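You operate a simulated robot arm through the tools that you are given. There is no shell and no other tool. Be economical: measure what you need, move in short steps, check, and stop when the job is done.

You run a simulated two-armed robot. Do the job below in one go: nothing can be reset, and whatever is moved stays where it is left.

Task
Bring the robot cell back to READY: hasp open, main switch on, red key in, switch to RUN, reset.

The check looks at the end state, three seconds after you hand in, the way a careful person would. Anything else that was tipped, shoved, dropped, spilled or broken makes it a failure.

Robot
Two 7-joint arms with two-finger parallel grippers on one trunk, on a base that drives. Base frame: it is fixed to the floor where the robot stands at the start and does not move with it; the origin is under the middle of the robot, x ahead of it, y to its left, z up; the surface under the hand at the start is at about z = 920. Units: mm, degrees, N and s.
The left shoulder is at the start at [70, 163, 1270], the right one opposite. With the tool pointing down near the work surface each hand reaches from about 380 to 880 mm from the robot's upright axis, wherever it stands, measured 20 degrees to its own side. Places, roughly: black turn switch [700, 300, 1100]; key socket [600, 300, 900]; lock hasp [600, 0, 1100]; red main switch [700, 0, 1100]. Payload 3.43 kg a hand.
The tool frame of a hand sits at the grasp point between the pads (the TCP): z along the fingers, y along the line on which they close. The tips reach 34 mm beyond it. Largest opening 128 mm; finger width 24, thickness 12; the body of the gripper, 48 by 130 mm, starts 96 mm behind the TCP.
Orientation is that of the tool frame in the base frame, as [roll, pitch, yaw] about the fixed x, y, z axes, in that order (R = Rz(yaw) Ry(pitch) Rx(roll)). With the fingers straight down and closing along the base's y, the tool's x points along the base's -x, its y along +y and its z along -z.

Tools
- The arms move only by the tool servo_tool. It takes "left_commands", "right_commands" or both (then of equal length, played together; a hand with none holds still); each is a list of rows, each a list of 6 numbers: the shift along the tool's x, y, z in mm, then the turn, a rotation vector about the tool's x, y, z in degrees. In form: [[x, y, z, wx, wy, wz], ...]. A call has 1 to 8 rows; each row shifts and turns the commanded pose from where the row before left it, along the tool's axes as they then stand. "left_jaw" and "right_jaw" are, for a hand that has rows, the opening in per cent of the stroke, from 0 (shut) to 100 (fully open), set as the call begins (left out, the last holds). A row lasts 0.2 s, in which the tool goes at most 50 mm and 8.6 degrees; a call with a longer step from one row to the next is refused whole, and so is a gripper value outside its range. A pose out of reach is approached as far as the arm can. The call stops where the force on the tool passes 40 N (or 10 N more than at its start, if that is more) or the arm is blocked; 0.2 s more then pass. The fingers move at their own pace (about 153 mm/s each) and stop on an object; they squeeze with about 32 N. The grip force told is the motor's: it shows also when the fingers shut on nothing. Time passes only in rows, and 0.2 s behind the last, so rows that do not move let the fingers close. It gives the time, the measured TCP pose, the force on the tool (base axes), the opening and the grip force at its end, in the units of the frame above (readings bear some noise), with the torque about the TCP (base axes, N m) and any sound that the robot's microphone picked up, and new pictures: "views" is both (left out), scene, wrist or none (wrist: the cameras of the hands that moved).
- Cameras (640 x 400 px; columns grow to the right, rows downward): "scene" is now at [137.1, 16.3, 1496.6]; the picture's right is [0.16, -0.99, 0.00], its down [-0.57, -0.10, -0.81] and it looks along [0.80, 0.13, -0.58] (base axes); focal length 214 px, centre (320, 200). "left" rides on the left gripper at [76, 11, -160] in its tool frame; the picture's right is [-0.15, 0.99, 0.00], its down [-0.88, -0.13, -0.46] and it looks along [-0.45, -0.07, 0.89] (tool axes); focal length 234 px, centre (320, 200). "right" rides on the right gripper at [76, -11, -160] in its tool frame; the picture's right is [0.15, 0.99, 0.00], its down [-0.88, 0.13, -0.46] and it looks along [-0.45, 0.07, 0.89] (tool axes); focal length 234 px, centre (320, 200). There is no depth. A picture from a camera that has moved, and an enlarged one, comes with that camera's place and axes in the base frame and with its lens.
- move_column(by): slides the trunk up (or, below 0, down) by that many mm; the arms and the scene camera ride with it, the base frame stays. It gives what a move gives, with no picture.
- roll_base(legs): drives the robot by 1 to 6 legs, each [ahead, left, turn to the left] in mm, mm and degrees, along the robot's own axes; the way and the turn of a leg run together, so that a leg with both is an arc; at most 1500 mm and 180 degrees a leg. The arms and the cameras ride along, it lands a little off, and it stops where it bumps. It gives what a move gives, and a new picture of the scene camera.
- head_to(pan, tilt): turns the head with the scene camera to pan (to the left, within 86 degrees either way) and tilt (down, from -29 to 69), counted from straight ahead of the robot. It gives what a move gives, and a new picture of the scene camera.
- enlarge(camera, box): a new picture of the part [left, top, right, bottom] of that camera's present view, enlarged. The clock stands still meanwhile.
- sign_off(): hands the job in; it is judged then, once.

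Go step by step. Nothing tells you exact positions but the pictures and the camera data: compare them with the known pose of the tool, close in by small moves and look again before you grip or let go. The budget is 120 turns and 260 pictures, counting those below and the enlarged ones. Unless the task says otherwise, let go and move clear before handing in, and close with one line.

The tools are called after "Call:" by a JSON object that holds its "name" and its "arguments". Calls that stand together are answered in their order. servo_tool: Moves the arms, as the interface text tells. Its arguments: {"type":"object","properties":{"left_commands":{"type":"array","items":{"type":"array","items":{"type":"number"}}},"left_jaw":{"type":"number"},"right_commands":{"type":"array","items":{"type":"array","items":{"type":"number"}}},"right_jaw":{"type":"number"},"views":{"type":"string","enum":["both","scene","wrist","none"]}},"required":[]} The other tools are called the same way: move_column (by) slides the trunk up or down; roll_base (legs) drives the base; head_to (pan, tilt) turns the head that bears the scene camera; enlarge (camera, box) takes an enlarged picture of a part of a camera's view; sign_off () hands the job in.

At the start:

```text
time: 0.0
left_position: [476.6, 325.1, 1407.1]
left_ee_rot: [180.0, 0.1, -180.0]
left_force: [0.0, 0.3, -0.3]
left_ft_torque: [-0.02, 0.03, 0.02]
left_width: 127.7
left_finger_force: 0.0
right_position: [357.8, -41.9, 1348.8]
right_ee_rot: [-180.0, 0.0, 179.8]
right_force: [-0.7, -0.3, -0.4]
right_ft_torque: [-0.01, 0.01, -0.02]
right_width: 128.1
right_finger_force: 0.0
trunk travel left (down, up): [-750.0, 190.0]
robot x, y, heading: [-0.5, 2.1, 0.1]
head pan, tilt: [9.5, 35.5]
```

scene: 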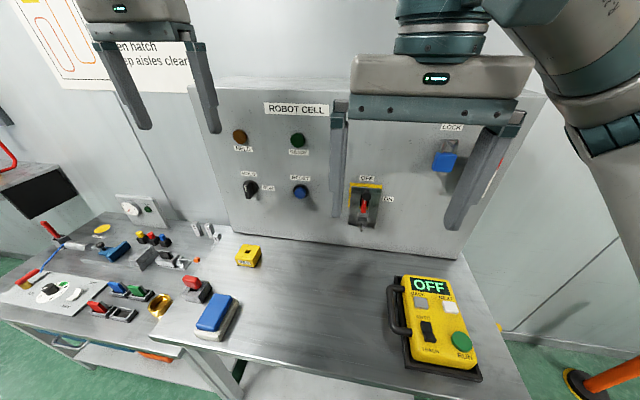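
right: 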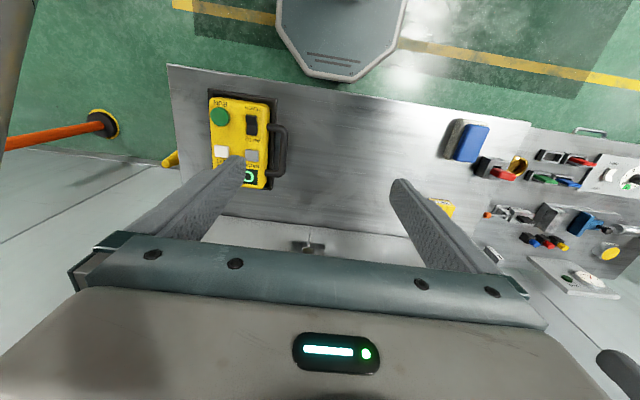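
left: 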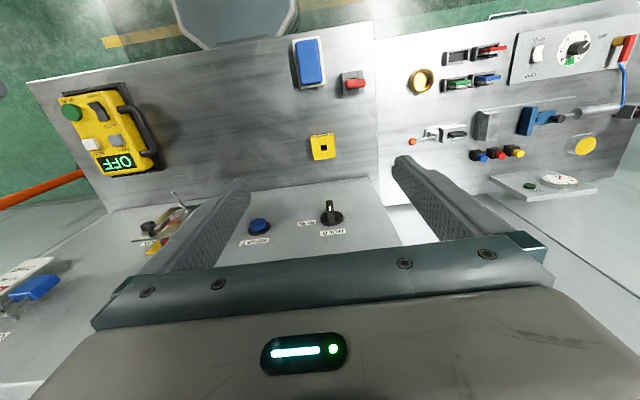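

I see a panel titled ROBOT CELL with lamps, a black turn switch, a blue reset button, a red main switch and a lock with a blue body. On the bench are a yellow key socket and a red item that may be the key. I'll look closer first.

Call:
{"name": "enlarge", "arguments": {"camera": "scene", "box": [210, 90, 370, 230]}}

Call:
{"name": "enlarge", "arguments": {"camera": "scene", "box": [330, 110, 490, 250]}}

Call:
{"name": "enlarge", "arguments": {"camera": "scene", "box": [100, 210, 280, 350]}}

Call:
{"name": "enlarge", "arguments": {"camera": "left", "box": [260, 20, 420, 180]}}

```text
2.86 times, centred on (290, 160) of scene
camera zoom: at [137.1, 16.3, 1496.6], right [0.16, -0.99, 0.0], down [-0.57, -0.1, -0.81], along [0.8, 0.13, -0.58], focal length 613 px, centre (406, 314)
```

zoom: 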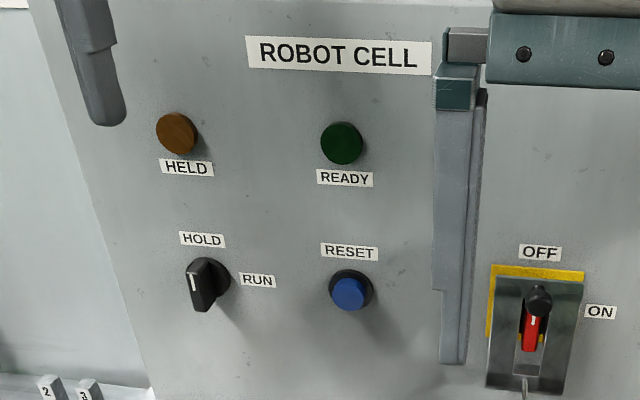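

```text
2.86 times, centred on (410, 180) of scene
camera zoom: at [137.1, 16.3, 1496.6], right [0.16, -0.99, 0.0], down [-0.57, -0.1, -0.81], along [0.8, 0.13, -0.58], focal length 613 px, centre (63, 257)
```

zoom: 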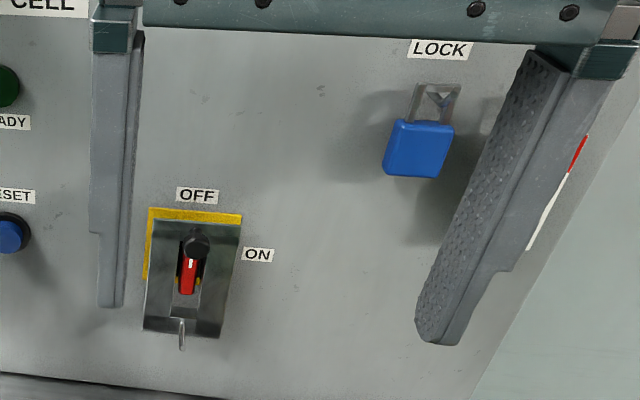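

```text
2.86 times, centred on (190, 280) of scene
camera zoom: at [137.1, 16.3, 1496.6], right [0.16, -0.99, 0.0], down [-0.57, -0.1, -0.81], along [0.8, 0.13, -0.58], focal length 613 px, centre (691, -29)
```

zoom: 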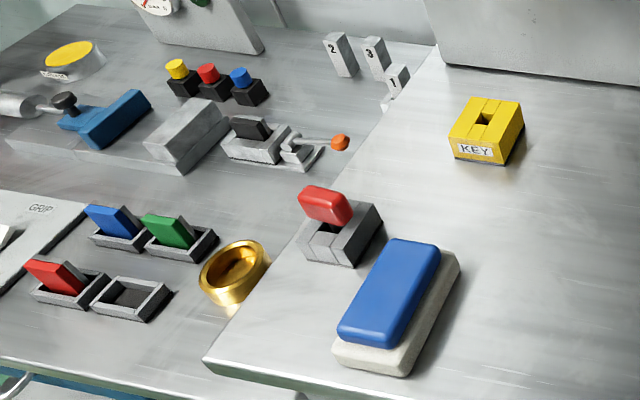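

```text
2.50 times, centred on (340, 100) of left
camera zoom: at [399.4, 335.6, 1566.8], right [0.15, 0.99, 0.0], down [0.88, -0.13, 0.46], along [0.45, -0.07, -0.89], focal length 585 px, centre (270, 450)
```

zoom: 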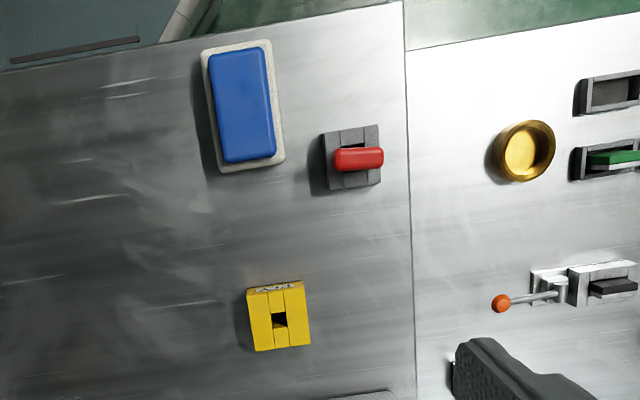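

Red key stands in a grey holder; the socket is yellow. I need a closer look at the lock/hasp and main switch.

Call:
{"name": "enlarge", "arguments": {"camera": "left", "box": [0, 170, 220, 310]}}

Call:
{"name": "enlarge", "arguments": {"camera": "scene", "box": [420, 110, 480, 190]}}

Call:
{"name": "enlarge", "arguments": {"camera": "scene", "box": [335, 165, 405, 245]}}

Call:
{"name": "enlarge", "arguments": {"camera": "right", "box": [260, 210, 360, 270]}}

```text
2.86 times, centred on (110, 240) of left
camera zoom: at [399.4, 335.6, 1566.8], right [0.15, 0.99, 0.0], down [0.88, -0.13, 0.46], along [0.45, -0.07, -0.89], focal length 669 px, centre (920, 86)
```

zoom: 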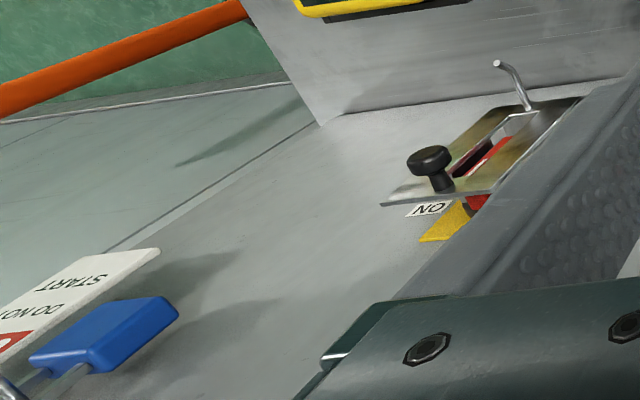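

```text
5.00 times, centred on (450, 150) of scene
camera zoom: at [137.1, 16.3, 1496.6], right [0.16, -0.99, 0.0], down [-0.57, -0.1, -0.81], along [0.8, 0.13, -0.58], focal length 1072 px, centre (-330, 450)
```

zoom: 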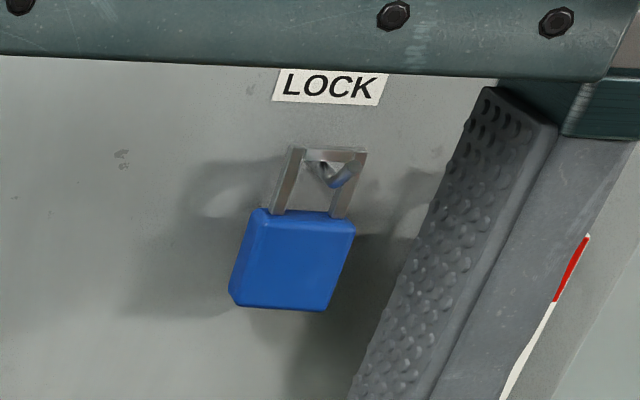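

```text
5.00 times, centred on (370, 205) of scene
camera zoom: at [137.1, 16.3, 1496.6], right [0.16, -0.99, 0.0], down [-0.57, -0.1, -0.81], along [0.8, 0.13, -0.58], focal length 1072 px, centre (70, 175)
```

zoom: 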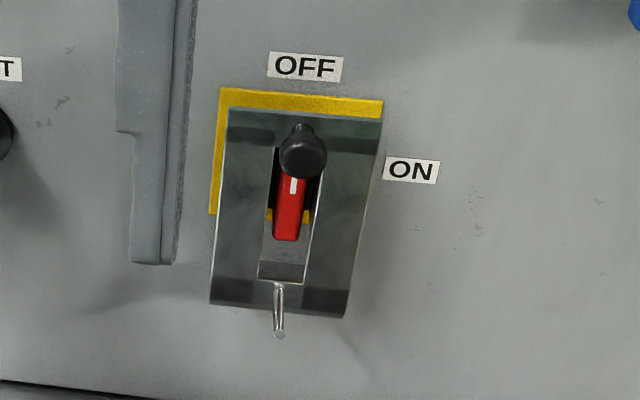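

```text
6.40 times, centred on (310, 240) of right
camera zoom: at [283.3, -52.7, 1506.6], right [-0.14, 0.99, 0.0], down [0.88, 0.13, 0.46], along [0.45, 0.07, -0.89], focal length 1499 px, centre (384, -56)
```

zoom: 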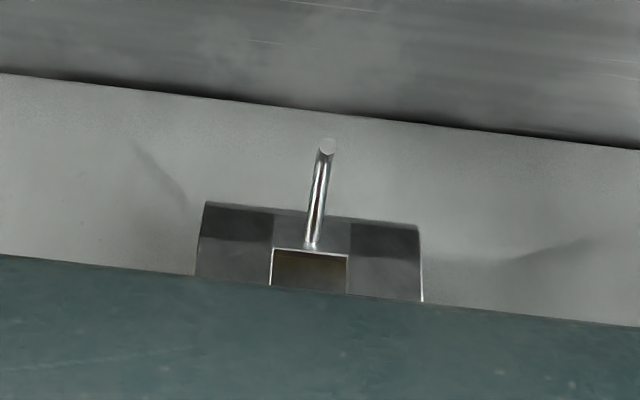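

The hasp looks like a flap plate with a black knob over the red main switch; the padlock is just parked on its LOCK hook. I'll point the right hand forward to see the hasp closely.

Call:
{"name": "servo_tool", "arguments": {"right_commands": [[-15, 0, 10, 0, -8.5, 0], [-15, 0, 10, 0, -8.5, 0], [-15, 0, 10, 0, -8.5, 0], [-10, 0, 10, 0, -8.5, 0], [-5, 0, 12, 0, -8.5, 0], [0, 0, 12, 0, -8.5, 0], [5, 0, 12, 0, -8.5, 0], [10, 0, 12, 0, -8.5, 0]], "views": "none"}}

Call:
{"name": "servo_tool", "arguments": {"right_commands": [[15, 0, 0, 0, -8, 0], [20, 0, 0, 0, -8, 0], [30, 0, 0, 0, -6, 0], [30, 0, 0, 0, 0, 0], [30, 0, 0, 0, 0, 0], [30, 0, 0, 0, 0, 0]]}}

```text
time: 1.8
left_position: [476.8, 327.3, 1406.8]
left_ee_rot: [-179.8, 0.0, -179.9]
left_force: [-0.2, 0.3, 0.9]
left_ft_torque: [0.0, 0.03, 0.03]
left_width: 127.9
left_finger_force: 0.1
right_position: [473.6, -10.5, 1293.0]
right_ee_rot: [180.0, 68.0, 179.8]
right_force: [-0.4, -0.4, -0.3]
right_ft_torque: [0.01, -0.02, -0.05]
right_width: 128.2
right_finger_force: 0.1
right hand out of reach, approached as far as the arm can: row 7, 8
trunk travel left (down, up): [-750.0, 190.0]
robot x, y, heading: [2.4, -1.7, -0.0]
head pan, tilt: [9.5, 35.5]
```

```text
time: 3.2
left_position: [476.4, 326.7, 1407.6]
left_ee_rot: [-179.9, 0.1, 180.0]
left_force: [0.5, 0.6, -0.5]
left_ft_torque: [0.0, 0.01, 0.0]
left_width: 127.9
left_finger_force: 0.0
right_position: [511.4, 8.0, 1170.4]
right_ee_rot: [108.0, 88.8, 107.0]
right_force: [0.6, 0.6, 0.1]
right_ft_torque: [0.01, 0.0, 0.0]
right_width: 128.0
right_finger_force: 0.1
right hand out of reach, approached as far as the arm can: row 1, 2, 5, 6
trunk travel left (down, up): [-750.0, 190.0]
robot x, y, heading: [1.4, 1.6, 0.2]
head pan, tilt: [9.5, 35.5]
camera scene: at [137.4, 17.9, 1496.5], right [0.16, -0.99, 0.0], down [-0.57, -0.1, -0.81], along [0.8, 0.13, -0.58], focal length 214 px, centre (320, 200)
camera right: at [351.2, 0.5, 1094.4], right [0.02, 0.99, -0.13], down [-0.45, 0.12, 0.89], along [0.89, 0.04, 0.45], focal length 234 px, centre (320, 200)
```

scene: 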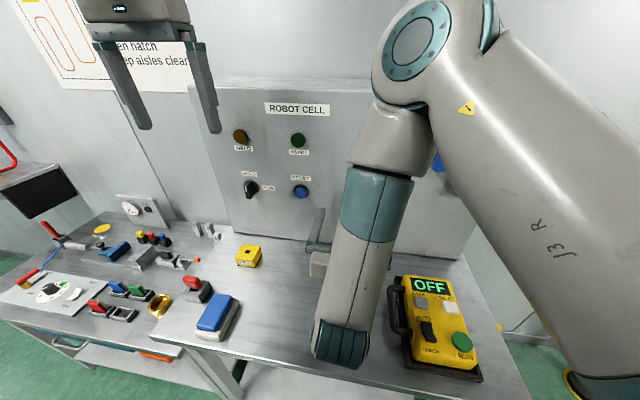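
right: 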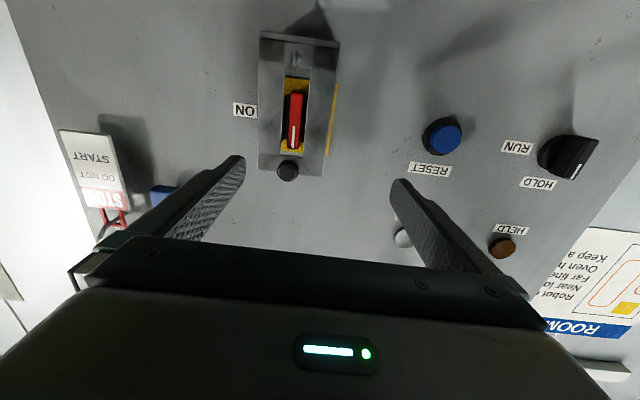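

The hand now looks at the panel (picture upside down). Enlarging the hasp.

Call:
{"name": "enlarge", "arguments": {"camera": "right", "box": [230, 0, 370, 190]}}

Call:
{"name": "enlarge", "arguments": {"camera": "right", "box": [400, 90, 620, 270]}}

```text
2.11 times, centred on (300, 95) of right
camera zoom: at [351.2, 0.5, 1094.4], right [0.02, 0.99, -0.13], down [-0.45, 0.12, 0.89], along [0.89, 0.04, 0.45], focal length 493 px, centre (362, 421)
```

zoom: 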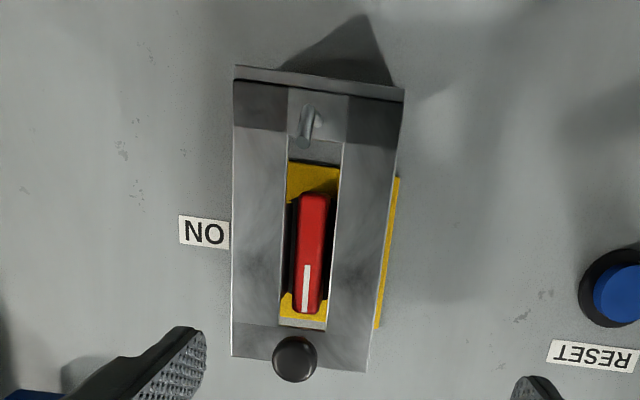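

```text
2.22 times, centred on (510, 180) of right
camera zoom: at [351.2, 0.5, 1094.4], right [0.02, 0.99, -0.13], down [-0.45, 0.12, 0.89], along [0.89, 0.04, 0.45], focal length 520 px, centre (-102, 244)
```

zoom: 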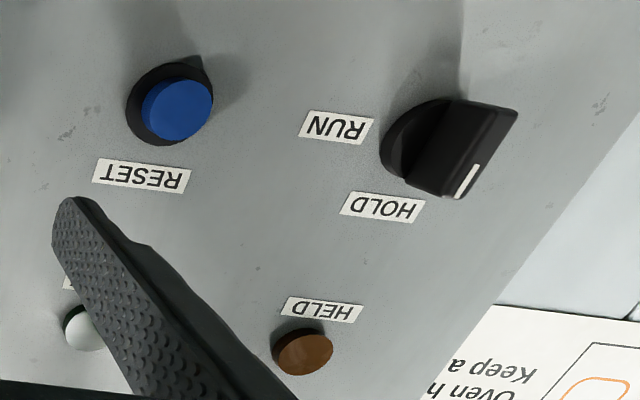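

The hasp is a plate at about x=623, z 1060–1200 with a knob at (598,-28,1188) and a hook sticking out near its bottom. I want a side view before acting, so I'll turn the left hand to look sideways at it.

Call:
{"name": "servo_tool", "arguments": {"left_commands": [[0, 0, 20, 8.5, 0, 0], [0, 0, 20, 8.5, 0, 0], [0, 0, 20, 8.5, 0, 0], [0, 0, 20, 8.5, 0, 0], [0, 0, 20, 8.5, 0, 0], [0, 10, 20, 8.5, 0, 0], [0, 15, 20, 8.5, 0, 0], [0, 20, 15, 8.5, 0, 0]], "views": "none"}}

Call:
{"name": "servo_tool", "arguments": {"left_commands": [[0, 25, 15, 8.5, 0, 0], [0, 25, 15, 8.5, 0, 0], [-20, 25, 10, 5, 0, 0], [-20, 25, 0, 0, 0, 0], [-20, 25, 0, 0, 0, 0], [-20, 0, 0, 0, 0, 0]]}}

```text
time: 5.0
left_position: [478.2, 279.2, 1242.1]
left_ee_rot: [-111.8, 0.0, 179.9]
left_force: [0.3, -0.3, 0.7]
left_ft_torque: [0.04, 0.0, 0.02]
left_width: 127.8
left_finger_force: 0.0
right_position: [511.0, 7.3, 1169.1]
right_ee_rot: [119.9, 89.1, 118.8]
right_force: [1.0, -0.4, -0.8]
right_ft_torque: [0.01, -0.03, -0.01]
right_width: 128.1
right_finger_force: 0.2
trunk travel left (down, up): [-750.0, 190.0]
robot x, y, heading: [-2.6, -0.2, 0.2]
head pan, tilt: [9.5, 35.5]
```

```text
time: 6.4
left_position: [462.7, 295.2, 1185.1]
left_ee_rot: [-106.9, 0.5, -178.0]
left_force: [0.0, -0.3, 0.2]
left_ft_torque: [0.02, -0.02, -0.02]
left_width: 128.1
left_finger_force: 0.2
left hand out of reach, approached as far as the arm can: row 1, 2, 3, 4, 5, 6
right_position: [511.7, 4.7, 1169.3]
right_ee_rot: [117.0, 88.9, 115.9]
right_force: [-0.6, -0.1, -0.2]
right_ft_torque: [0.01, 0.0, -0.01]
right_width: 127.9
right_finger_force: 0.1
trunk travel left (down, up): [-750.0, 190.0]
robot x, y, heading: [-2.2, -2.0, 0.1]
head pan, tilt: [9.5, 35.5]
camera scene: at [137.2, 15.8, 1496.5], right [0.16, -0.99, 0.0], down [-0.57, -0.1, -0.81], along [0.8, 0.13, -0.58], focal length 214 px, centre (320, 200)
camera left: at [380.2, 447.7, 1220.5], right [0.15, 0.29, -0.94], down [0.86, 0.43, 0.27], along [0.48, -0.86, -0.19], focal length 234 px, centre (320, 200)
```

scene: 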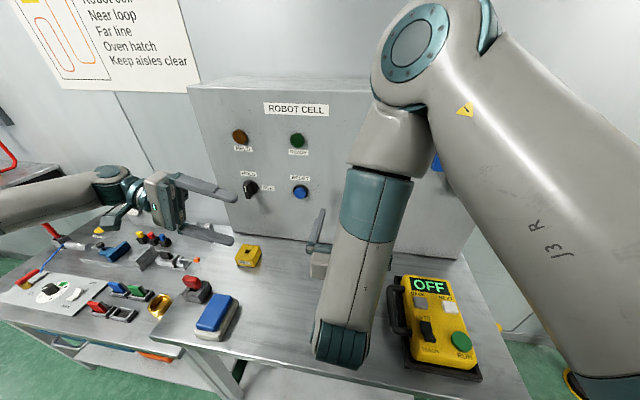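
left: 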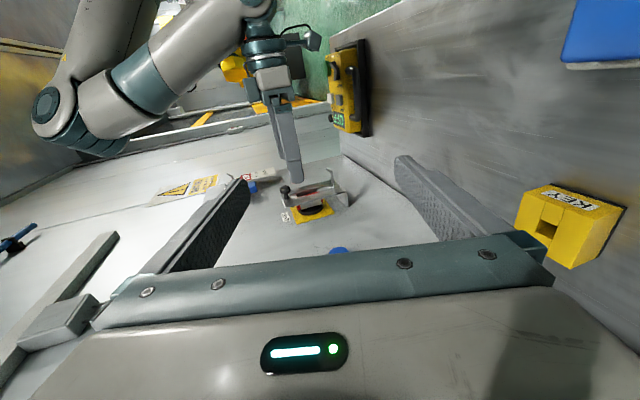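

I have a sideways view of the hasp; enlarging.

Call:
{"name": "enlarge", "arguments": {"camera": "left", "box": [270, 165, 360, 235]}}

Call:
{"name": "enlarge", "arguments": {"camera": "left", "box": [500, 160, 640, 280]}}

```text
5.71 times, centred on (315, 200) of left
camera zoom: at [380.2, 447.7, 1220.5], right [0.15, 0.29, -0.94], down [0.86, 0.43, 0.27], along [0.48, -0.86, -0.19], focal length 1338 px, centre (349, 200)
```

zoom: 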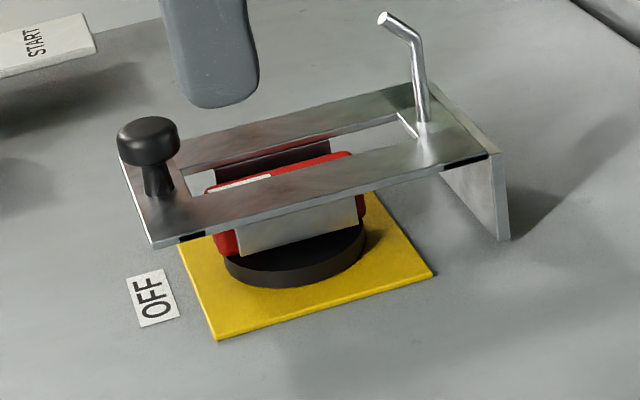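

```text
3.33 times, centred on (570, 220) of left
camera zoom: at [380.2, 447.7, 1220.5], right [0.15, 0.29, -0.94], down [0.86, 0.43, 0.27], along [0.48, -0.86, -0.19], focal length 781 px, centre (-513, 133)
```

zoom: 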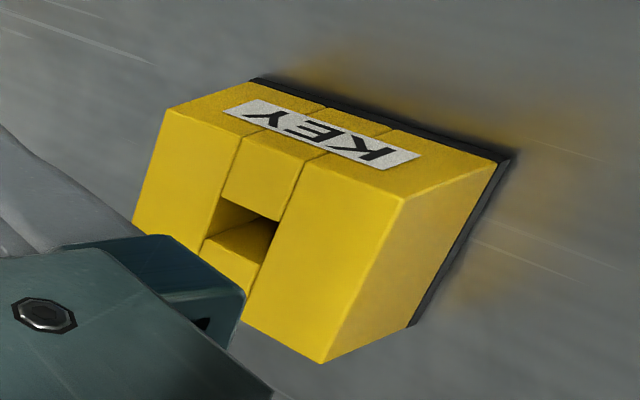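

Clear view: plate on a lower bracket, knob on top, bent pin near the bottom. I'll zoom on the details to understand what holds the plate.

Call:
{"name": "enlarge", "arguments": {"camera": "left", "box": [326, 163, 362, 209]}}

Call:
{"name": "enlarge", "arguments": {"camera": "left", "box": [282, 180, 318, 215]}}

Call:
{"name": "enlarge", "arguments": {"camera": "right", "box": [250, 20, 350, 70]}}

```text
8.70 times, centred on (344, 186) of left
camera zoom: at [380.2, 447.7, 1220.5], right [0.15, 0.29, -0.94], down [0.86, 0.43, 0.27], along [0.48, -0.86, -0.19], focal length 2036 px, centre (111, 322)
```

zoom: 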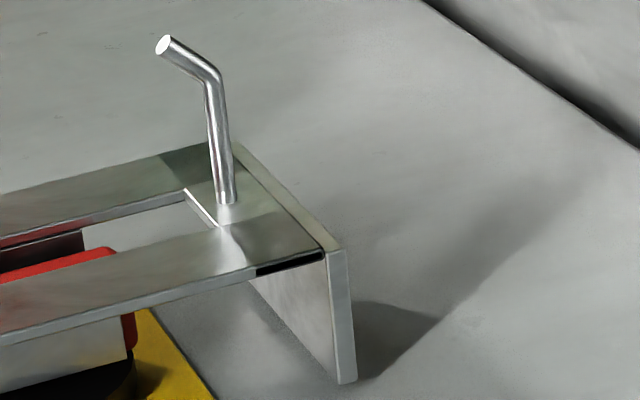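

```text
11.43 times, centred on (300, 198) of left
camera zoom: at [380.2, 447.7, 1220.5], right [0.15, 0.29, -0.94], down [0.86, 0.43, 0.27], along [0.48, -0.86, -0.19], focal length 2676 px, centre (549, 229)
```

zoom: 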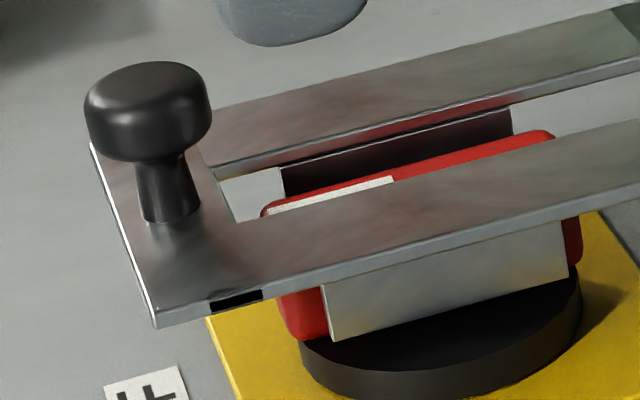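

```text
6.40 times, centred on (300, 45) of right
camera zoom: at [350.8, -2.0, 1093.2], right [0.02, 0.99, -0.13], down [-0.45, 0.12, 0.89], along [0.9, 0.04, 0.44], focal length 1499 px, centre (448, 1192)
```

zoom: 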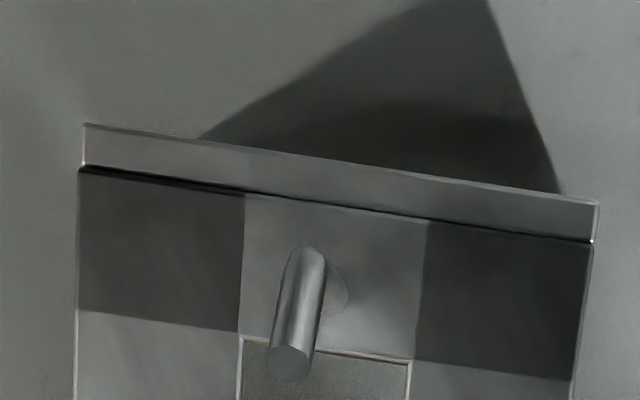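

The plate looks like a flap hinged on the lower bracket, to be pulled out and down by its knob. The arms are cramped, so I'll back the base 200 mm for reach, lifting the head view too.

Call:
{"name": "roll_base", "arguments": {"legs": [[-200, 0, 0]]}}

```text
time: 8.0
left_position: [259.0, 296.4, 1184.3]
left_ee_rot: [-106.9, 0.5, -177.9]
left_force: [0.4, -0.1, 0.7]
left_ft_torque: [0.0, 0.0, -0.01]
left_width: 127.9
left_finger_force: 0.0
right_position: [308.2, 6.4, 1168.0]
right_ee_rot: [118.9, 88.9, 117.9]
right_force: [-1.1, 0.7, -0.1]
right_ft_torque: [-0.02, 0.01, -0.02]
right_width: 127.9
right_finger_force: 0.0
trunk travel left (down, up): [-750.0, 190.0]
robot x, y, heading: [-200.1, 0.8, 0.3]
head pan, tilt: [9.5, 35.5]
camera scene: at [-65.3, 16.8, 1496.4], right [0.17, -0.99, 0.0], down [-0.57, -0.1, -0.81], along [0.8, 0.14, -0.58], focal length 214 px, centre (320, 200)
```

scene: 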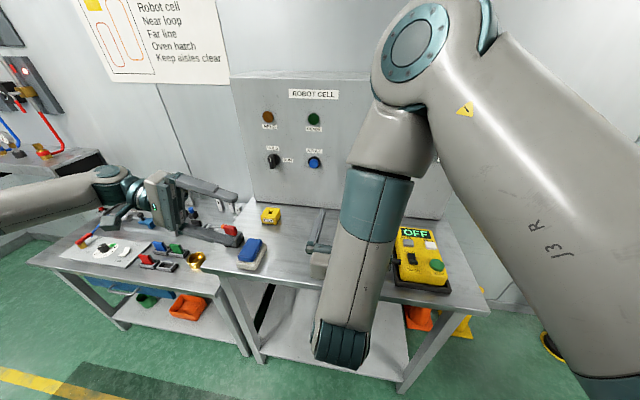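

Room now. Right hand goes forward toward the knob, stopping short with jaws half open.

Call:
{"name": "servo_tool", "arguments": {"right_commands": [[-3.3, -5.7, 35, 0, 0, 0], [-3.3, -5.7, 35, 0, 0, 0], [-3.3, -5.7, 35, 0, 0, 0], [-3.3, -5.7, 35, 0, 0, 0], [-3.3, -5.7, 35, 0, 0, 0], [-3.3, -5.7, 25, 0, 0, 0], [0, 0, 0, 0, 0, 0]], "right_jaw": 50}}

```text
time: 9.6
left_position: [258.6, 297.5, 1185.5]
left_ee_rot: [-106.8, 0.5, -177.9]
left_force: [0.0, -0.1, -0.3]
left_ft_torque: [0.0, 0.0, 0.02]
left_width: 127.9
left_finger_force: 0.1
right_position: [507.3, -32.8, 1186.6]
right_ee_rot: [117.4, 89.0, 116.4]
right_force: [-0.1, -0.2, 0.7]
right_ft_torque: [0.02, -0.05, -0.01]
right_width: 64.1
right_finger_force: 0.0
trunk travel left (down, up): [-750.0, 190.0]
robot x, y, heading: [-204.6, -4.5, 0.2]
head pan, tilt: [9.5, 35.5]
camera scene: at [-66.5, 17.1, 1496.6], right [0.17, -0.99, 0.0], down [-0.57, -0.1, -0.81], along [0.8, 0.14, -0.58], focal length 214 px, centre (320, 200)
camera right: at [347.5, -39.2, 1110.0], right [0.02, 0.99, -0.13], down [-0.45, 0.12, 0.89], along [0.89, 0.04, 0.44], focal length 234 px, centre (320, 200)
```

scene: 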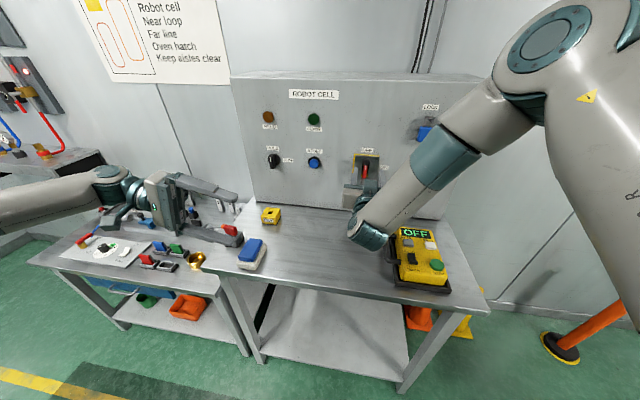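
right: 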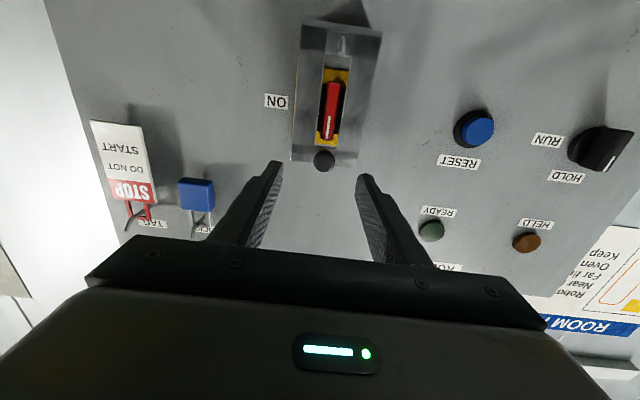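

Knob sits at about (598,-30,1186), centred between the fingers. Advancing until the pads straddle it.

Call:
{"name": "servo_tool", "arguments": {"right_commands": [[0, 2, 24, 0, 0, 0], [0, 0, 24, 0, 0, 0], [0, 0, 24, 0, 0, 0], [0, 0, 0, 0, 0, 0]], "views": "wrist"}}

Call:
{"name": "enlarge", "arguments": {"camera": "scene", "box": [330, 135, 400, 215]}}

```text
time: 10.6
left_position: [259.0, 295.5, 1184.6]
left_ee_rot: [-106.8, 0.5, -177.9]
left_force: [0.6, 0.0, -0.2]
left_ft_torque: [0.02, 0.0, 0.02]
left_width: 128.0
left_finger_force: 0.1
right_position: [579.4, -32.1, 1186.8]
right_ee_rot: [117.8, 89.0, 116.9]
right_force: [-0.3, 0.1, -0.5]
right_ft_torque: [-0.02, -0.01, -0.04]
right_width: 64.0
right_finger_force: 0.1
trunk travel left (down, up): [-750.0, 190.0]
robot x, y, heading: [-204.3, -5.1, 0.2]
head pan, tilt: [9.5, 35.5]
camera right: at [418.9, -39.3, 1110.9], right [0.02, 0.99, -0.13], down [-0.45, 0.12, 0.89], along [0.89, 0.04, 0.44], focal length 234 px, centre (320, 200)
```

right: 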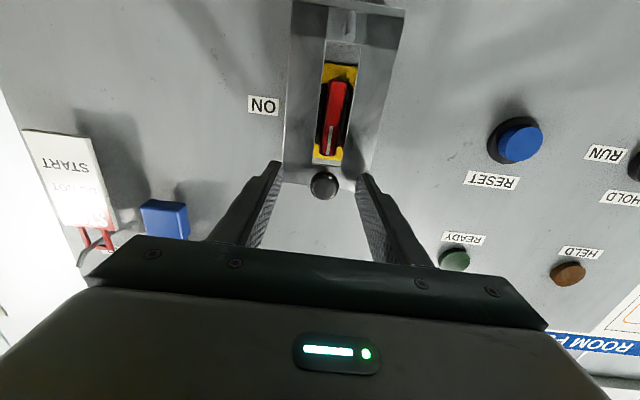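

```text
5.00 times, centred on (365, 175) of scene
camera zoom: at [-66.5, 16.9, 1496.6], right [0.17, -0.99, 0.0], down [-0.57, -0.1, -0.81], along [0.8, 0.14, -0.58], focal length 1072 px, centre (95, 325)
```

zoom: 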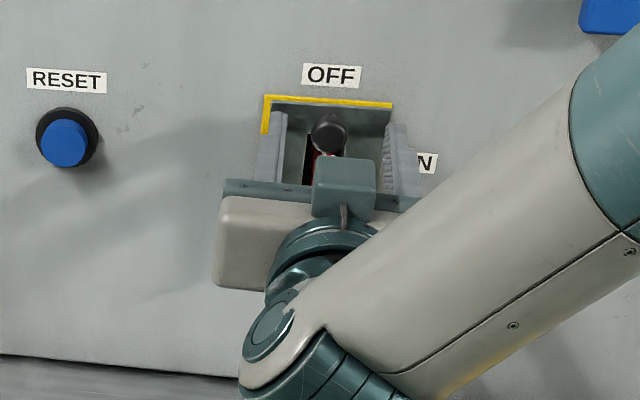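

Aligned. Closing on the knob.

Call:
{"name": "servo_tool", "arguments": {"right_commands": [[0, 1, 2, 0, 0, 0], [0, 0, 0, 0, 0, 0], [0, 0, 0, 0, 0, 0]], "right_jaw": 0, "views": "wrist"}}

```text
time: 11.4
left_position: [257.3, 298.5, 1184.3]
left_ee_rot: [-106.9, 0.7, -178.0]
left_force: [1.3, 0.0, -0.8]
left_ft_torque: [-0.02, 0.01, 0.0]
left_width: 127.9
left_finger_force: 0.1
right_position: [580.4, -27.8, 1186.9]
right_ee_rot: [115.8, 88.9, 114.9]
right_force: [-3.1, 8.2, 2.8]
right_ft_torque: [0.09, 0.15, 0.23]
right_width: 22.6
right_finger_force: 44.7
trunk travel left (down, up): [-750.0, 190.0]
robot x, y, heading: [-203.5, -0.5, 0.1]
head pan, tilt: [9.5, 35.5]
camera right: at [420.2, -35.6, 1111.0], right [0.01, 0.99, -0.13], down [-0.45, 0.12, 0.89], along [0.89, 0.05, 0.45], focal length 234 px, centre (320, 200)
```

right: 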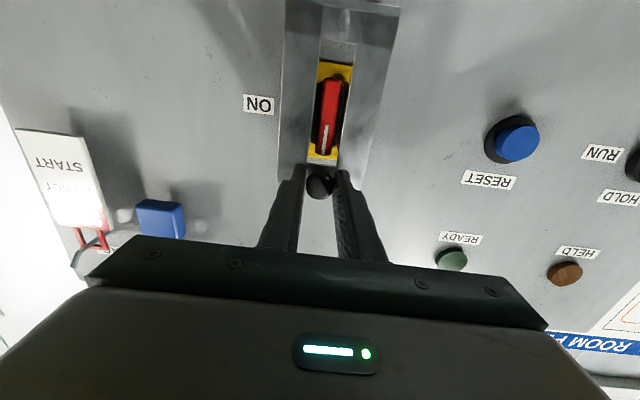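

Knob gripped (22.6 mm). Pulling gently outward to test the hinge.

Call:
{"name": "servo_tool", "arguments": {"right_commands": [[1, 0, -5, 0, 0, 0], [1, 0, -5, 0, 0, 0], [2, 0, -5, 0, 0, 0]], "views": "wrist"}}

```text
time: 12.2
left_position: [260.4, 298.3, 1183.9]
left_ee_rot: [-106.9, 0.4, -177.9]
left_force: [-0.2, 0.0, 0.0]
left_ft_torque: [-0.01, 0.05, -0.01]
left_width: 127.9
left_finger_force: 0.1
right_position: [567.3, -27.5, 1181.8]
right_ee_rot: [125.2, 89.0, 124.2]
right_force: [11.5, 10.7, -2.5]
right_ft_torque: [-0.06, -1.2, 0.19]
right_width: 22.7
right_finger_force: 45.4
trunk travel left (down, up): [-750.0, 190.0]
robot x, y, heading: [-205.3, 0.0, 0.1]
head pan, tilt: [9.5, 35.5]
camera right: at [408.1, -35.2, 1105.8], right [0.02, 0.99, -0.13], down [-0.44, 0.13, 0.89], along [0.9, 0.04, 0.44], focal length 234 px, centre (320, 200)
```

right: 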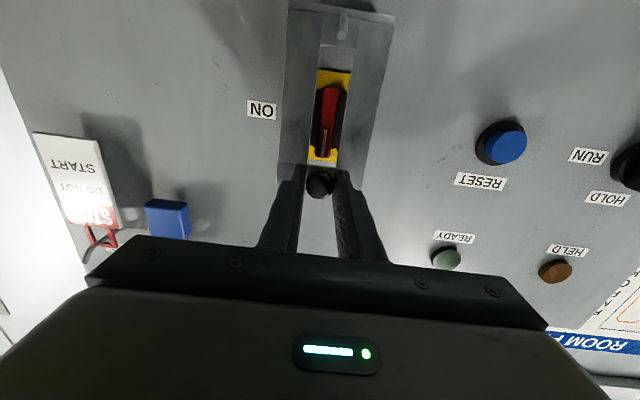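

The plate follows. Continuing along the arc in small rows.

Call:
{"name": "servo_tool", "arguments": {"right_commands": [[3, 0, -10, 0, 0, 0], [4, 0, -10, 0, 0, 0], [5, 0, -9, 0, 0, 0], [6, 0, -9, 0, 0, 0], [7, 0, -9, 0, 0, 0]], "views": "both"}}

```text
time: 13.4
left_position: [263.0, 297.4, 1182.3]
left_ee_rot: [-106.9, 0.1, -177.9]
left_force: [0.0, -0.1, 1.0]
left_ft_torque: [0.0, -0.01, 0.02]
left_width: 128.1
left_finger_force: 0.0
right_position: [526.1, -27.1, 1154.8]
right_ee_rot: [131.0, 88.8, 129.9]
right_force: [25.2, 8.8, -12.4]
right_ft_torque: [0.05, -0.56, 0.2]
right_width: 23.0
right_finger_force: 45.1
trunk travel left (down, up): [-750.0, 190.0]
robot x, y, heading: [-206.2, -3.7, 0.3]
head pan, tilt: [9.5, 35.5]
camera scene: at [-59.0, 18.3, 1495.8], right [0.17, -0.99, 0.0], down [-0.58, -0.1, -0.81], along [0.8, 0.14, -0.58], focal length 214 px, centre (320, 200)
camera right: at [364.4, -34.9, 1078.9], right [0.02, 0.99, -0.13], down [-0.44, 0.12, 0.89], along [0.9, 0.04, 0.44], focal length 234 px, centre (320, 200)
```

scene: 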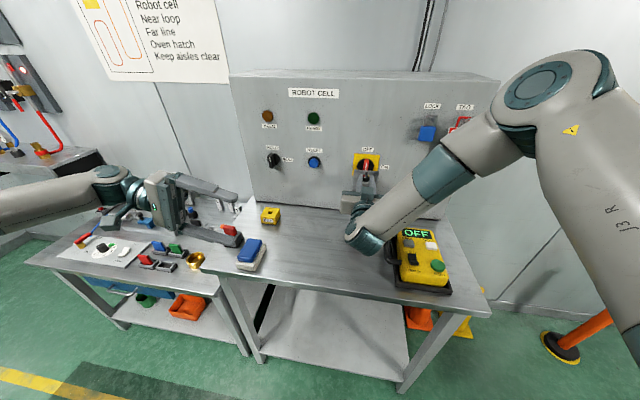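
right: 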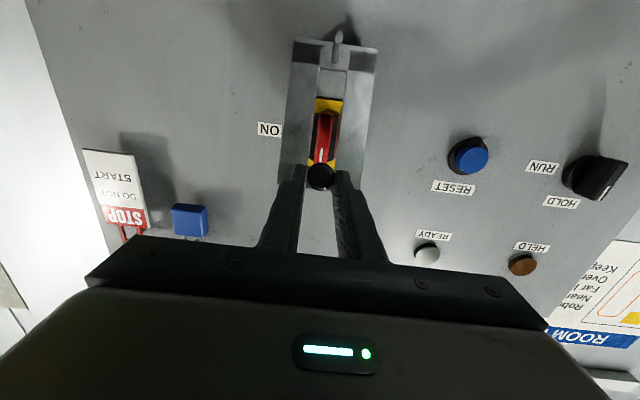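

Plate at about 28° and following. Steering more downward now.

Call:
{"name": "servo_tool", "arguments": {"right_commands": [[9, 0, -5, 0, 0, 0], [9, 0, -6, 0, 0, 0], [10, 0, -6, 0, 0, 0], [10, 0, -5, 0, 0, 0], [11, 0, -4, 0, 0, 0]], "views": "wrist"}}

```text
time: 14.6
left_position: [255.9, 294.7, 1185.9]
left_ee_rot: [-106.9, 0.6, -177.9]
left_force: [0.1, -0.5, -1.0]
left_ft_torque: [-0.04, 0.01, -0.03]
left_width: 128.0
left_finger_force: 0.0
right_position: [490.8, -28.0, 1111.7]
right_ee_rot: [104.8, 89.0, 103.7]
right_force: [-4.8, -1.1, 10.2]
right_ft_torque: [-0.06, -1.4, -0.05]
right_width: 20.0
right_finger_force: 44.9
trunk travel left (down, up): [-750.0, 190.0]
robot x, y, heading: [-201.8, -2.7, -0.0]
head pan, tilt: [9.5, 35.5]
camera right: at [331.0, -34.7, 1034.9], right [0.02, 0.99, -0.13], down [-0.45, 0.12, 0.88], along [0.89, 0.04, 0.45], focal length 234 px, centre (320, 200)
```

right: 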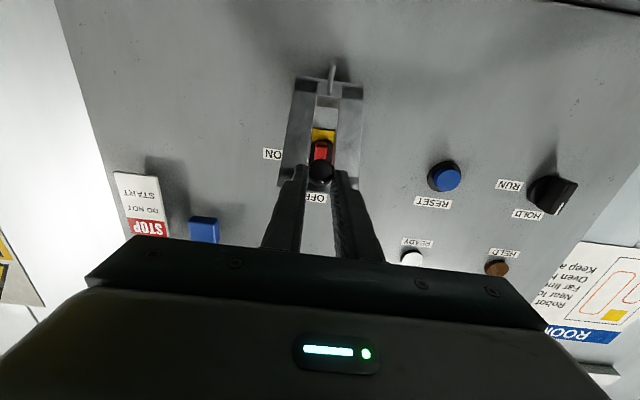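

About 53° open. Continuing, mostly downward.

Call:
{"name": "servo_tool", "arguments": {"right_commands": [[10, 0, -3, 0, 0, 0], [10, 0, -3, 0, 0, 0], [10, 0, -2, 0, 0, 0], [10, 0, -2, 0, 0, 0], [10, 0, 0, 0, 0, 0]], "views": "both"}}

```text
time: 15.8
left_position: [258.4, 298.1, 1185.4]
left_ee_rot: [-106.9, 0.4, -177.8]
left_force: [-0.1, 0.0, -0.4]
left_ft_torque: [-0.02, 0.02, -0.02]
left_width: 128.1
left_finger_force: 0.1
right_position: [479.2, -9.2, 1066.9]
right_ee_rot: [125.8, 88.9, 124.7]
right_force: [0.1, 0.2, -0.6]
right_ft_torque: [-0.01, -0.03, -0.05]
right_width: 0.0
right_finger_force: 32.9
right hand out of reach, approached as far as the arm can: row 3, 4, 5
trunk travel left (down, up): [-750.0, 190.0]
robot x, y, heading: [-201.6, -4.2, 0.5]
head pan, tilt: [9.5, 35.5]
camera scene: at [-64.4, 18.8, 1496.4], right [0.17, -0.99, 0.0], down [-0.57, -0.1, -0.81], along [0.8, 0.14, -0.58], focal length 214 px, centre (320, 200)
camera right: at [318.4, -15.6, 991.5], right [0.02, 0.99, -0.13], down [-0.44, 0.12, 0.89], along [0.9, 0.04, 0.44], focal length 234 px, centre (320, 200)
```

scene: 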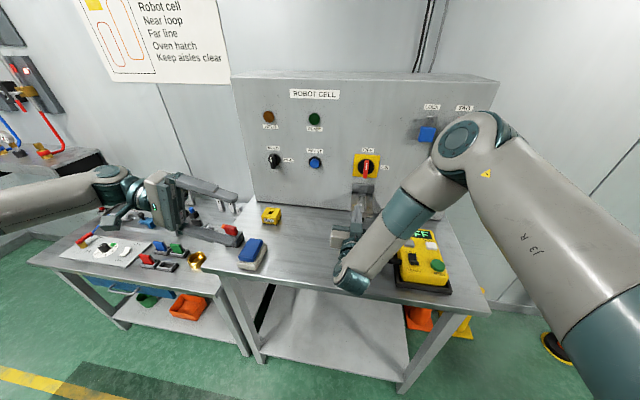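
right: 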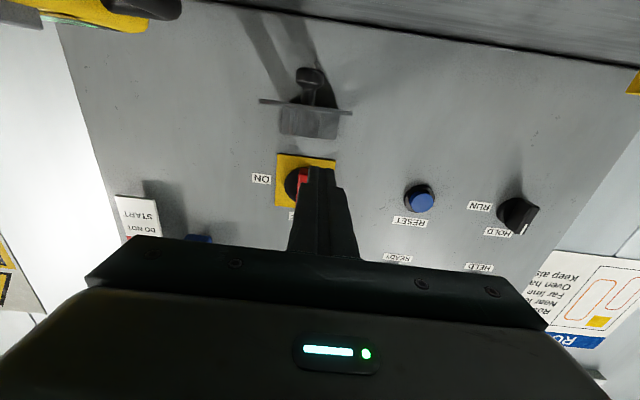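

The knob slipped out late and the flap dropped open by itself. I'll back the hand out and look.

Call:
{"name": "servo_tool", "arguments": {"right_commands": [[0, 0, -30, 0, 0, 0], [0, 0, -30, 0, 0, 0], [-30, 0, -20, 0, 0, 0], [-40, 0, 0, 0, 0, 0], [-40, 0, 0, 0, 0, 0]], "right_jaw": 40, "views": "wrist"}}

Call:
{"name": "enlarge", "arguments": {"camera": "scene", "box": [330, 130, 420, 230]}}

Call:
{"name": "enlarge", "arguments": {"camera": "left", "box": [270, 165, 390, 235]}}

```text
time: 17.0
left_position: [257.7, 296.0, 1186.1]
left_ee_rot: [-106.8, 0.6, -177.9]
left_force: [-0.8, 0.2, 0.4]
left_ft_torque: [0.01, 0.0, 0.01]
left_width: 127.7
left_finger_force: 0.0
right_position: [398.5, -15.0, 1178.0]
right_ee_rot: [114.4, 89.0, 113.4]
right_force: [0.4, 0.1, -0.6]
right_ft_torque: [0.01, 0.0, 0.01]
right_width: 51.4
right_finger_force: 0.1
trunk travel left (down, up): [-750.0, 190.0]
robot x, y, heading: [-197.9, -0.8, 0.3]
head pan, tilt: [9.5, 35.5]
camera right: at [236.5, -22.1, 1102.1], right [0.02, 0.99, -0.13], down [-0.45, 0.12, 0.89], along [0.89, 0.04, 0.45], focal length 234 px, centre (320, 200)
```

right: 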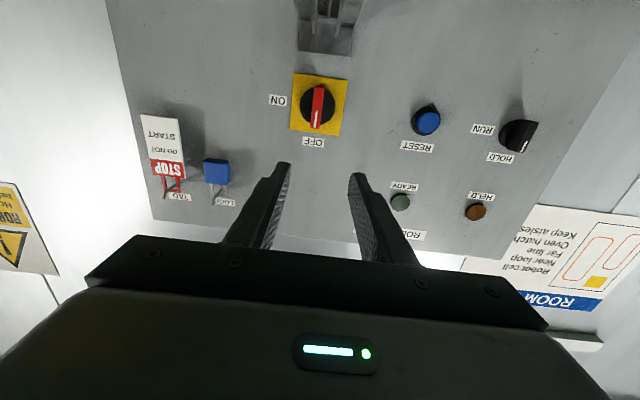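

```text
4.00 times, centred on (375, 180) of scene
camera zoom: at [-67.3, 16.6, 1496.6], right [0.17, -0.99, 0.0], down [-0.57, -0.1, -0.81], along [0.8, 0.14, -0.58], focal length 858 px, centre (100, 280)
```

zoom: 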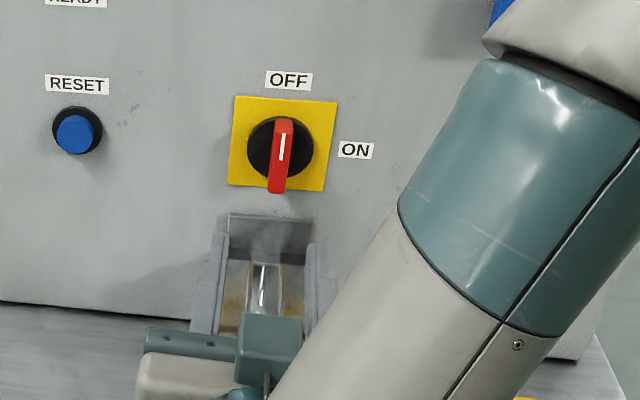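

```text
5.33 times, centred on (330, 200) of left
camera zoom: at [174.4, 449.2, 1220.7], right [0.15, 0.29, -0.94], down [0.86, 0.43, 0.27], along [0.48, -0.85, -0.19], focal length 1249 px, centre (267, 200)
```

zoom: 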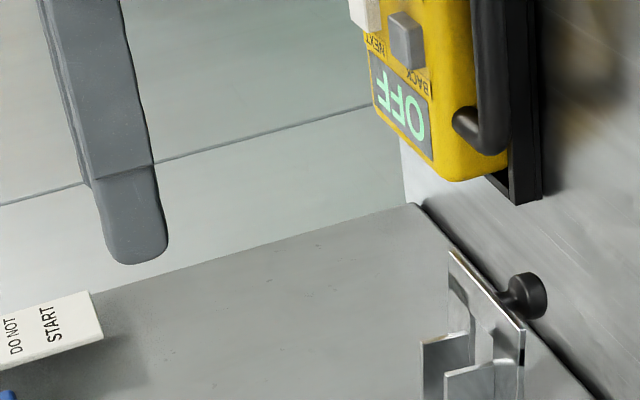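

Hasp is open, hanging below horizontal. Red handle (pointing up at OFF) is about (640,-28,1137); next I line up the right hand with it.

Call:
{"name": "servo_tool", "arguments": {"right_commands": [[8.2, -2, 32, 0, 0, 0], [8.2, -2, 32, 0, 0, 0], [8.2, -2, 32, 0, 0, 0], [8.2, -2, 32, 0, 0, 0], [8.2, -2, 32, 0, 0, 0], [0, 0, 0, 0, 0, 0]], "right_jaw": 40, "views": "wrist"}}

Call:
{"name": "enlarge", "arguments": {"camera": "right", "box": [220, 40, 420, 240]}}

```text
time: 18.4
left_position: [257.6, 295.3, 1185.7]
left_ee_rot: [-106.9, 0.6, -177.8]
left_force: [0.2, 0.2, 0.6]
left_ft_torque: [0.02, 0.05, -0.02]
left_width: 128.1
left_finger_force: 0.1
right_position: [556.7, -22.5, 1135.9]
right_ee_rot: [115.8, 88.9, 114.8]
right_force: [0.4, -0.5, -0.1]
right_ft_torque: [-0.01, 0.0, 0.0]
right_width: 51.1
right_finger_force: 0.0
trunk travel left (down, up): [-750.0, 190.0]
robot x, y, heading: [-203.3, 1.7, 0.2]
head pan, tilt: [9.5, 35.5]
camera right: at [396.4, -30.4, 1060.1], right [0.02, 0.99, -0.13], down [-0.45, 0.12, 0.89], along [0.89, 0.04, 0.44], focal length 234 px, centre (320, 200)
```

right: 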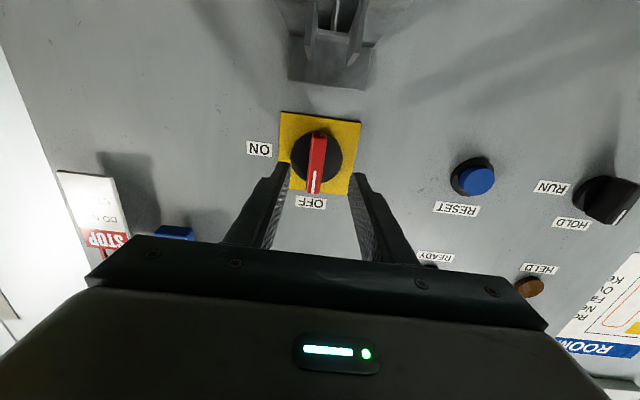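

```text
2.00 times, centred on (320, 140) of right
camera zoom: at [396.4, -30.4, 1060.1], right [0.02, 0.99, -0.13], down [-0.45, 0.12, 0.89], along [0.89, 0.04, 0.44], focal length 468 px, centre (320, 320)
```

zoom: 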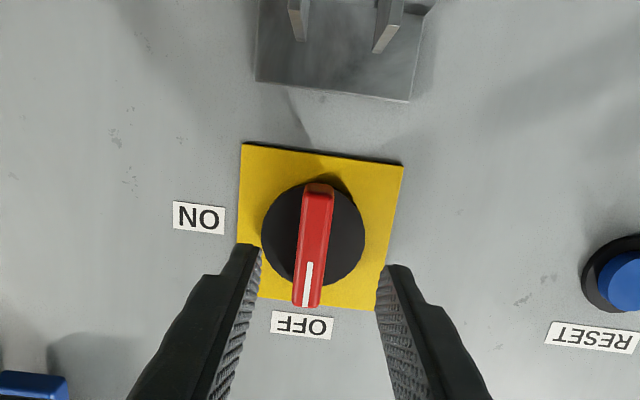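

Handle centre about (640,-29.5,1136). Shifting 6 mm right and advancing to straddle it.

Call:
{"name": "servo_tool", "arguments": {"right_commands": [[0, -6, 15, 0, 0, 0], [0, 0, 20, 0, 0, 0], [0, 0, 25, 0, 0, 0], [0, 0, 0, 0, 0, 0]], "views": "wrist"}}

```text
time: 19.4
left_position: [258.2, 295.9, 1185.5]
left_ee_rot: [-106.9, 0.5, -177.9]
left_force: [0.3, 0.6, -0.1]
left_ft_torque: [0.01, -0.01, 0.03]
left_width: 127.9
left_finger_force: 0.0
right_position: [614.8, -22.9, 1141.4]
right_ee_rot: [129.9, 88.9, 128.4]
right_force: [0.4, 0.0, -0.1]
right_ft_torque: [0.01, -0.02, 0.01]
right_width: 51.3
right_finger_force: 0.1
right hand out of reach, approached as far as the arm can: row 2, 3
trunk travel left (down, up): [-750.0, 190.0]
robot x, y, heading: [-205.4, -1.5, 0.1]
head pan, tilt: [9.5, 35.5]
camera right: at [453.7, -27.7, 1066.6], right [0.02, 0.99, -0.13], down [-0.44, 0.13, 0.89], along [0.9, 0.04, 0.44], focal length 234 px, centre (320, 200)
```

right: 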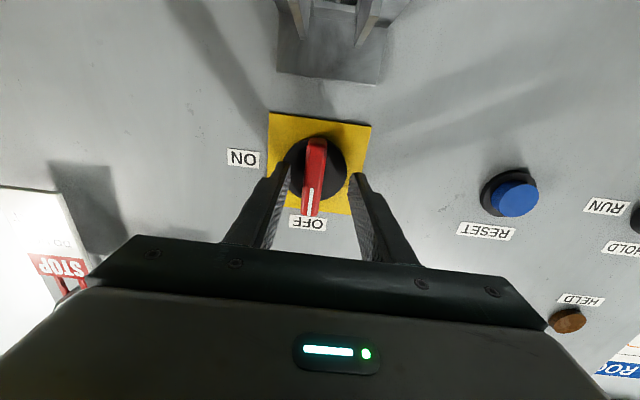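

The arm is at the end of its reach, so I'll retract, drive 110 mm forward, and re-approach.

Call:
{"name": "servo_tool", "arguments": {"right_commands": [[0, 0, -40, 0, 0, 0], [0, 0, -40, 0, 0, 0], [0, 0, -40, 0, 0, 0], [0, 0, -40, 0, 0, 0], [0, 0, -10, 0, 0, 0]], "views": "none"}}

Call:
{"name": "roll_base", "arguments": {"legs": [[110, 0, 0]]}}

Call:
{"name": "servo_tool", "arguments": {"right_commands": [[0, 0, 0, 0, 0, 0]], "views": "wrist"}}

```text
time: 20.6
left_position: [259.1, 295.9, 1185.9]
left_ee_rot: [-107.0, 0.5, -177.9]
left_force: [0.2, 0.1, -0.5]
left_ft_torque: [0.0, 0.01, -0.01]
left_width: 128.1
left_finger_force: 0.0
right_position: [444.5, -19.9, 1142.8]
right_ee_rot: [118.4, 88.9, 117.4]
right_force: [-0.4, 0.3, -0.6]
right_ft_torque: [0.02, -0.02, 0.02]
right_width: 51.3
right_finger_force: 0.1
trunk travel left (down, up): [-750.0, 190.0]
robot x, y, heading: [-199.6, 0.2, 0.2]
head pan, tilt: [9.5, 35.5]
```

```text
time: 21.8
left_position: [366.9, 297.3, 1186.3]
left_ee_rot: [-106.9, 0.5, -177.9]
left_force: [0.1, 0.3, -0.1]
left_ft_torque: [0.03, 0.0, -0.02]
left_width: 127.9
left_finger_force: 0.2
right_position: [553.9, -19.9, 1143.2]
right_ee_rot: [115.1, 89.0, 114.0]
right_force: [-1.2, 0.4, 1.0]
right_ft_torque: [0.03, -0.02, 0.0]
right_width: 51.4
right_finger_force: 0.1
trunk travel left (down, up): [-750.0, 190.0]
robot x, y, heading: [-93.4, 1.3, 0.4]
head pan, tilt: [9.5, 35.5]
camera scene: at [42.6, 16.9, 1496.7], right [0.17, -0.99, 0.0], down [-0.57, -0.1, -0.81], along [0.8, 0.14, -0.58], focal length 214 px, centre (320, 200)
```

scene: 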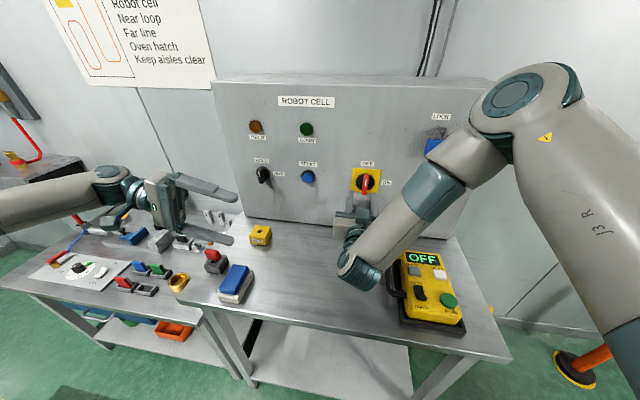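

```text
time: 22.2
left_position: [367.1, 296.1, 1186.3]
left_ee_rot: [-106.9, 0.6, -178.0]
left_force: [-0.4, -0.2, 0.2]
left_ft_torque: [0.03, -0.01, 0.01]
left_width: 128.0
left_finger_force: 0.0
right_position: [552.9, -19.6, 1143.6]
right_ee_rot: [112.7, 89.0, 111.9]
right_force: [-1.3, 0.0, 0.3]
right_ft_torque: [-0.02, 0.0, -0.01]
right_width: 51.0
right_finger_force: 0.0
trunk travel left (down, up): [-750.0, 190.0]
robot x, y, heading: [-95.8, -1.3, 0.1]
head pan, tilt: [9.5, 35.5]
camera right: at [392.0, -26.5, 1067.8], right [0.02, 0.99, -0.13], down [-0.45, 0.12, 0.89], along [0.89, 0.04, 0.45], focal length 234 px, centre (320, 200)
```

right: 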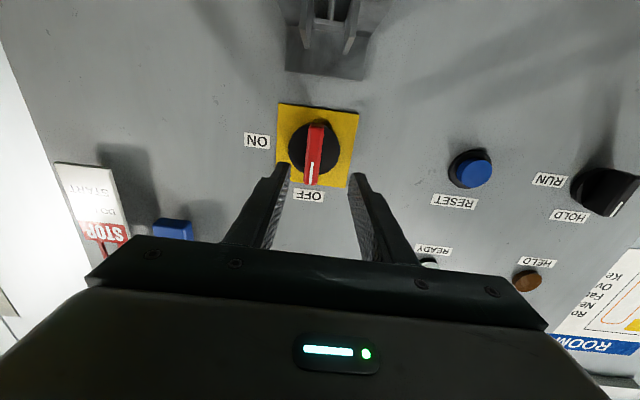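

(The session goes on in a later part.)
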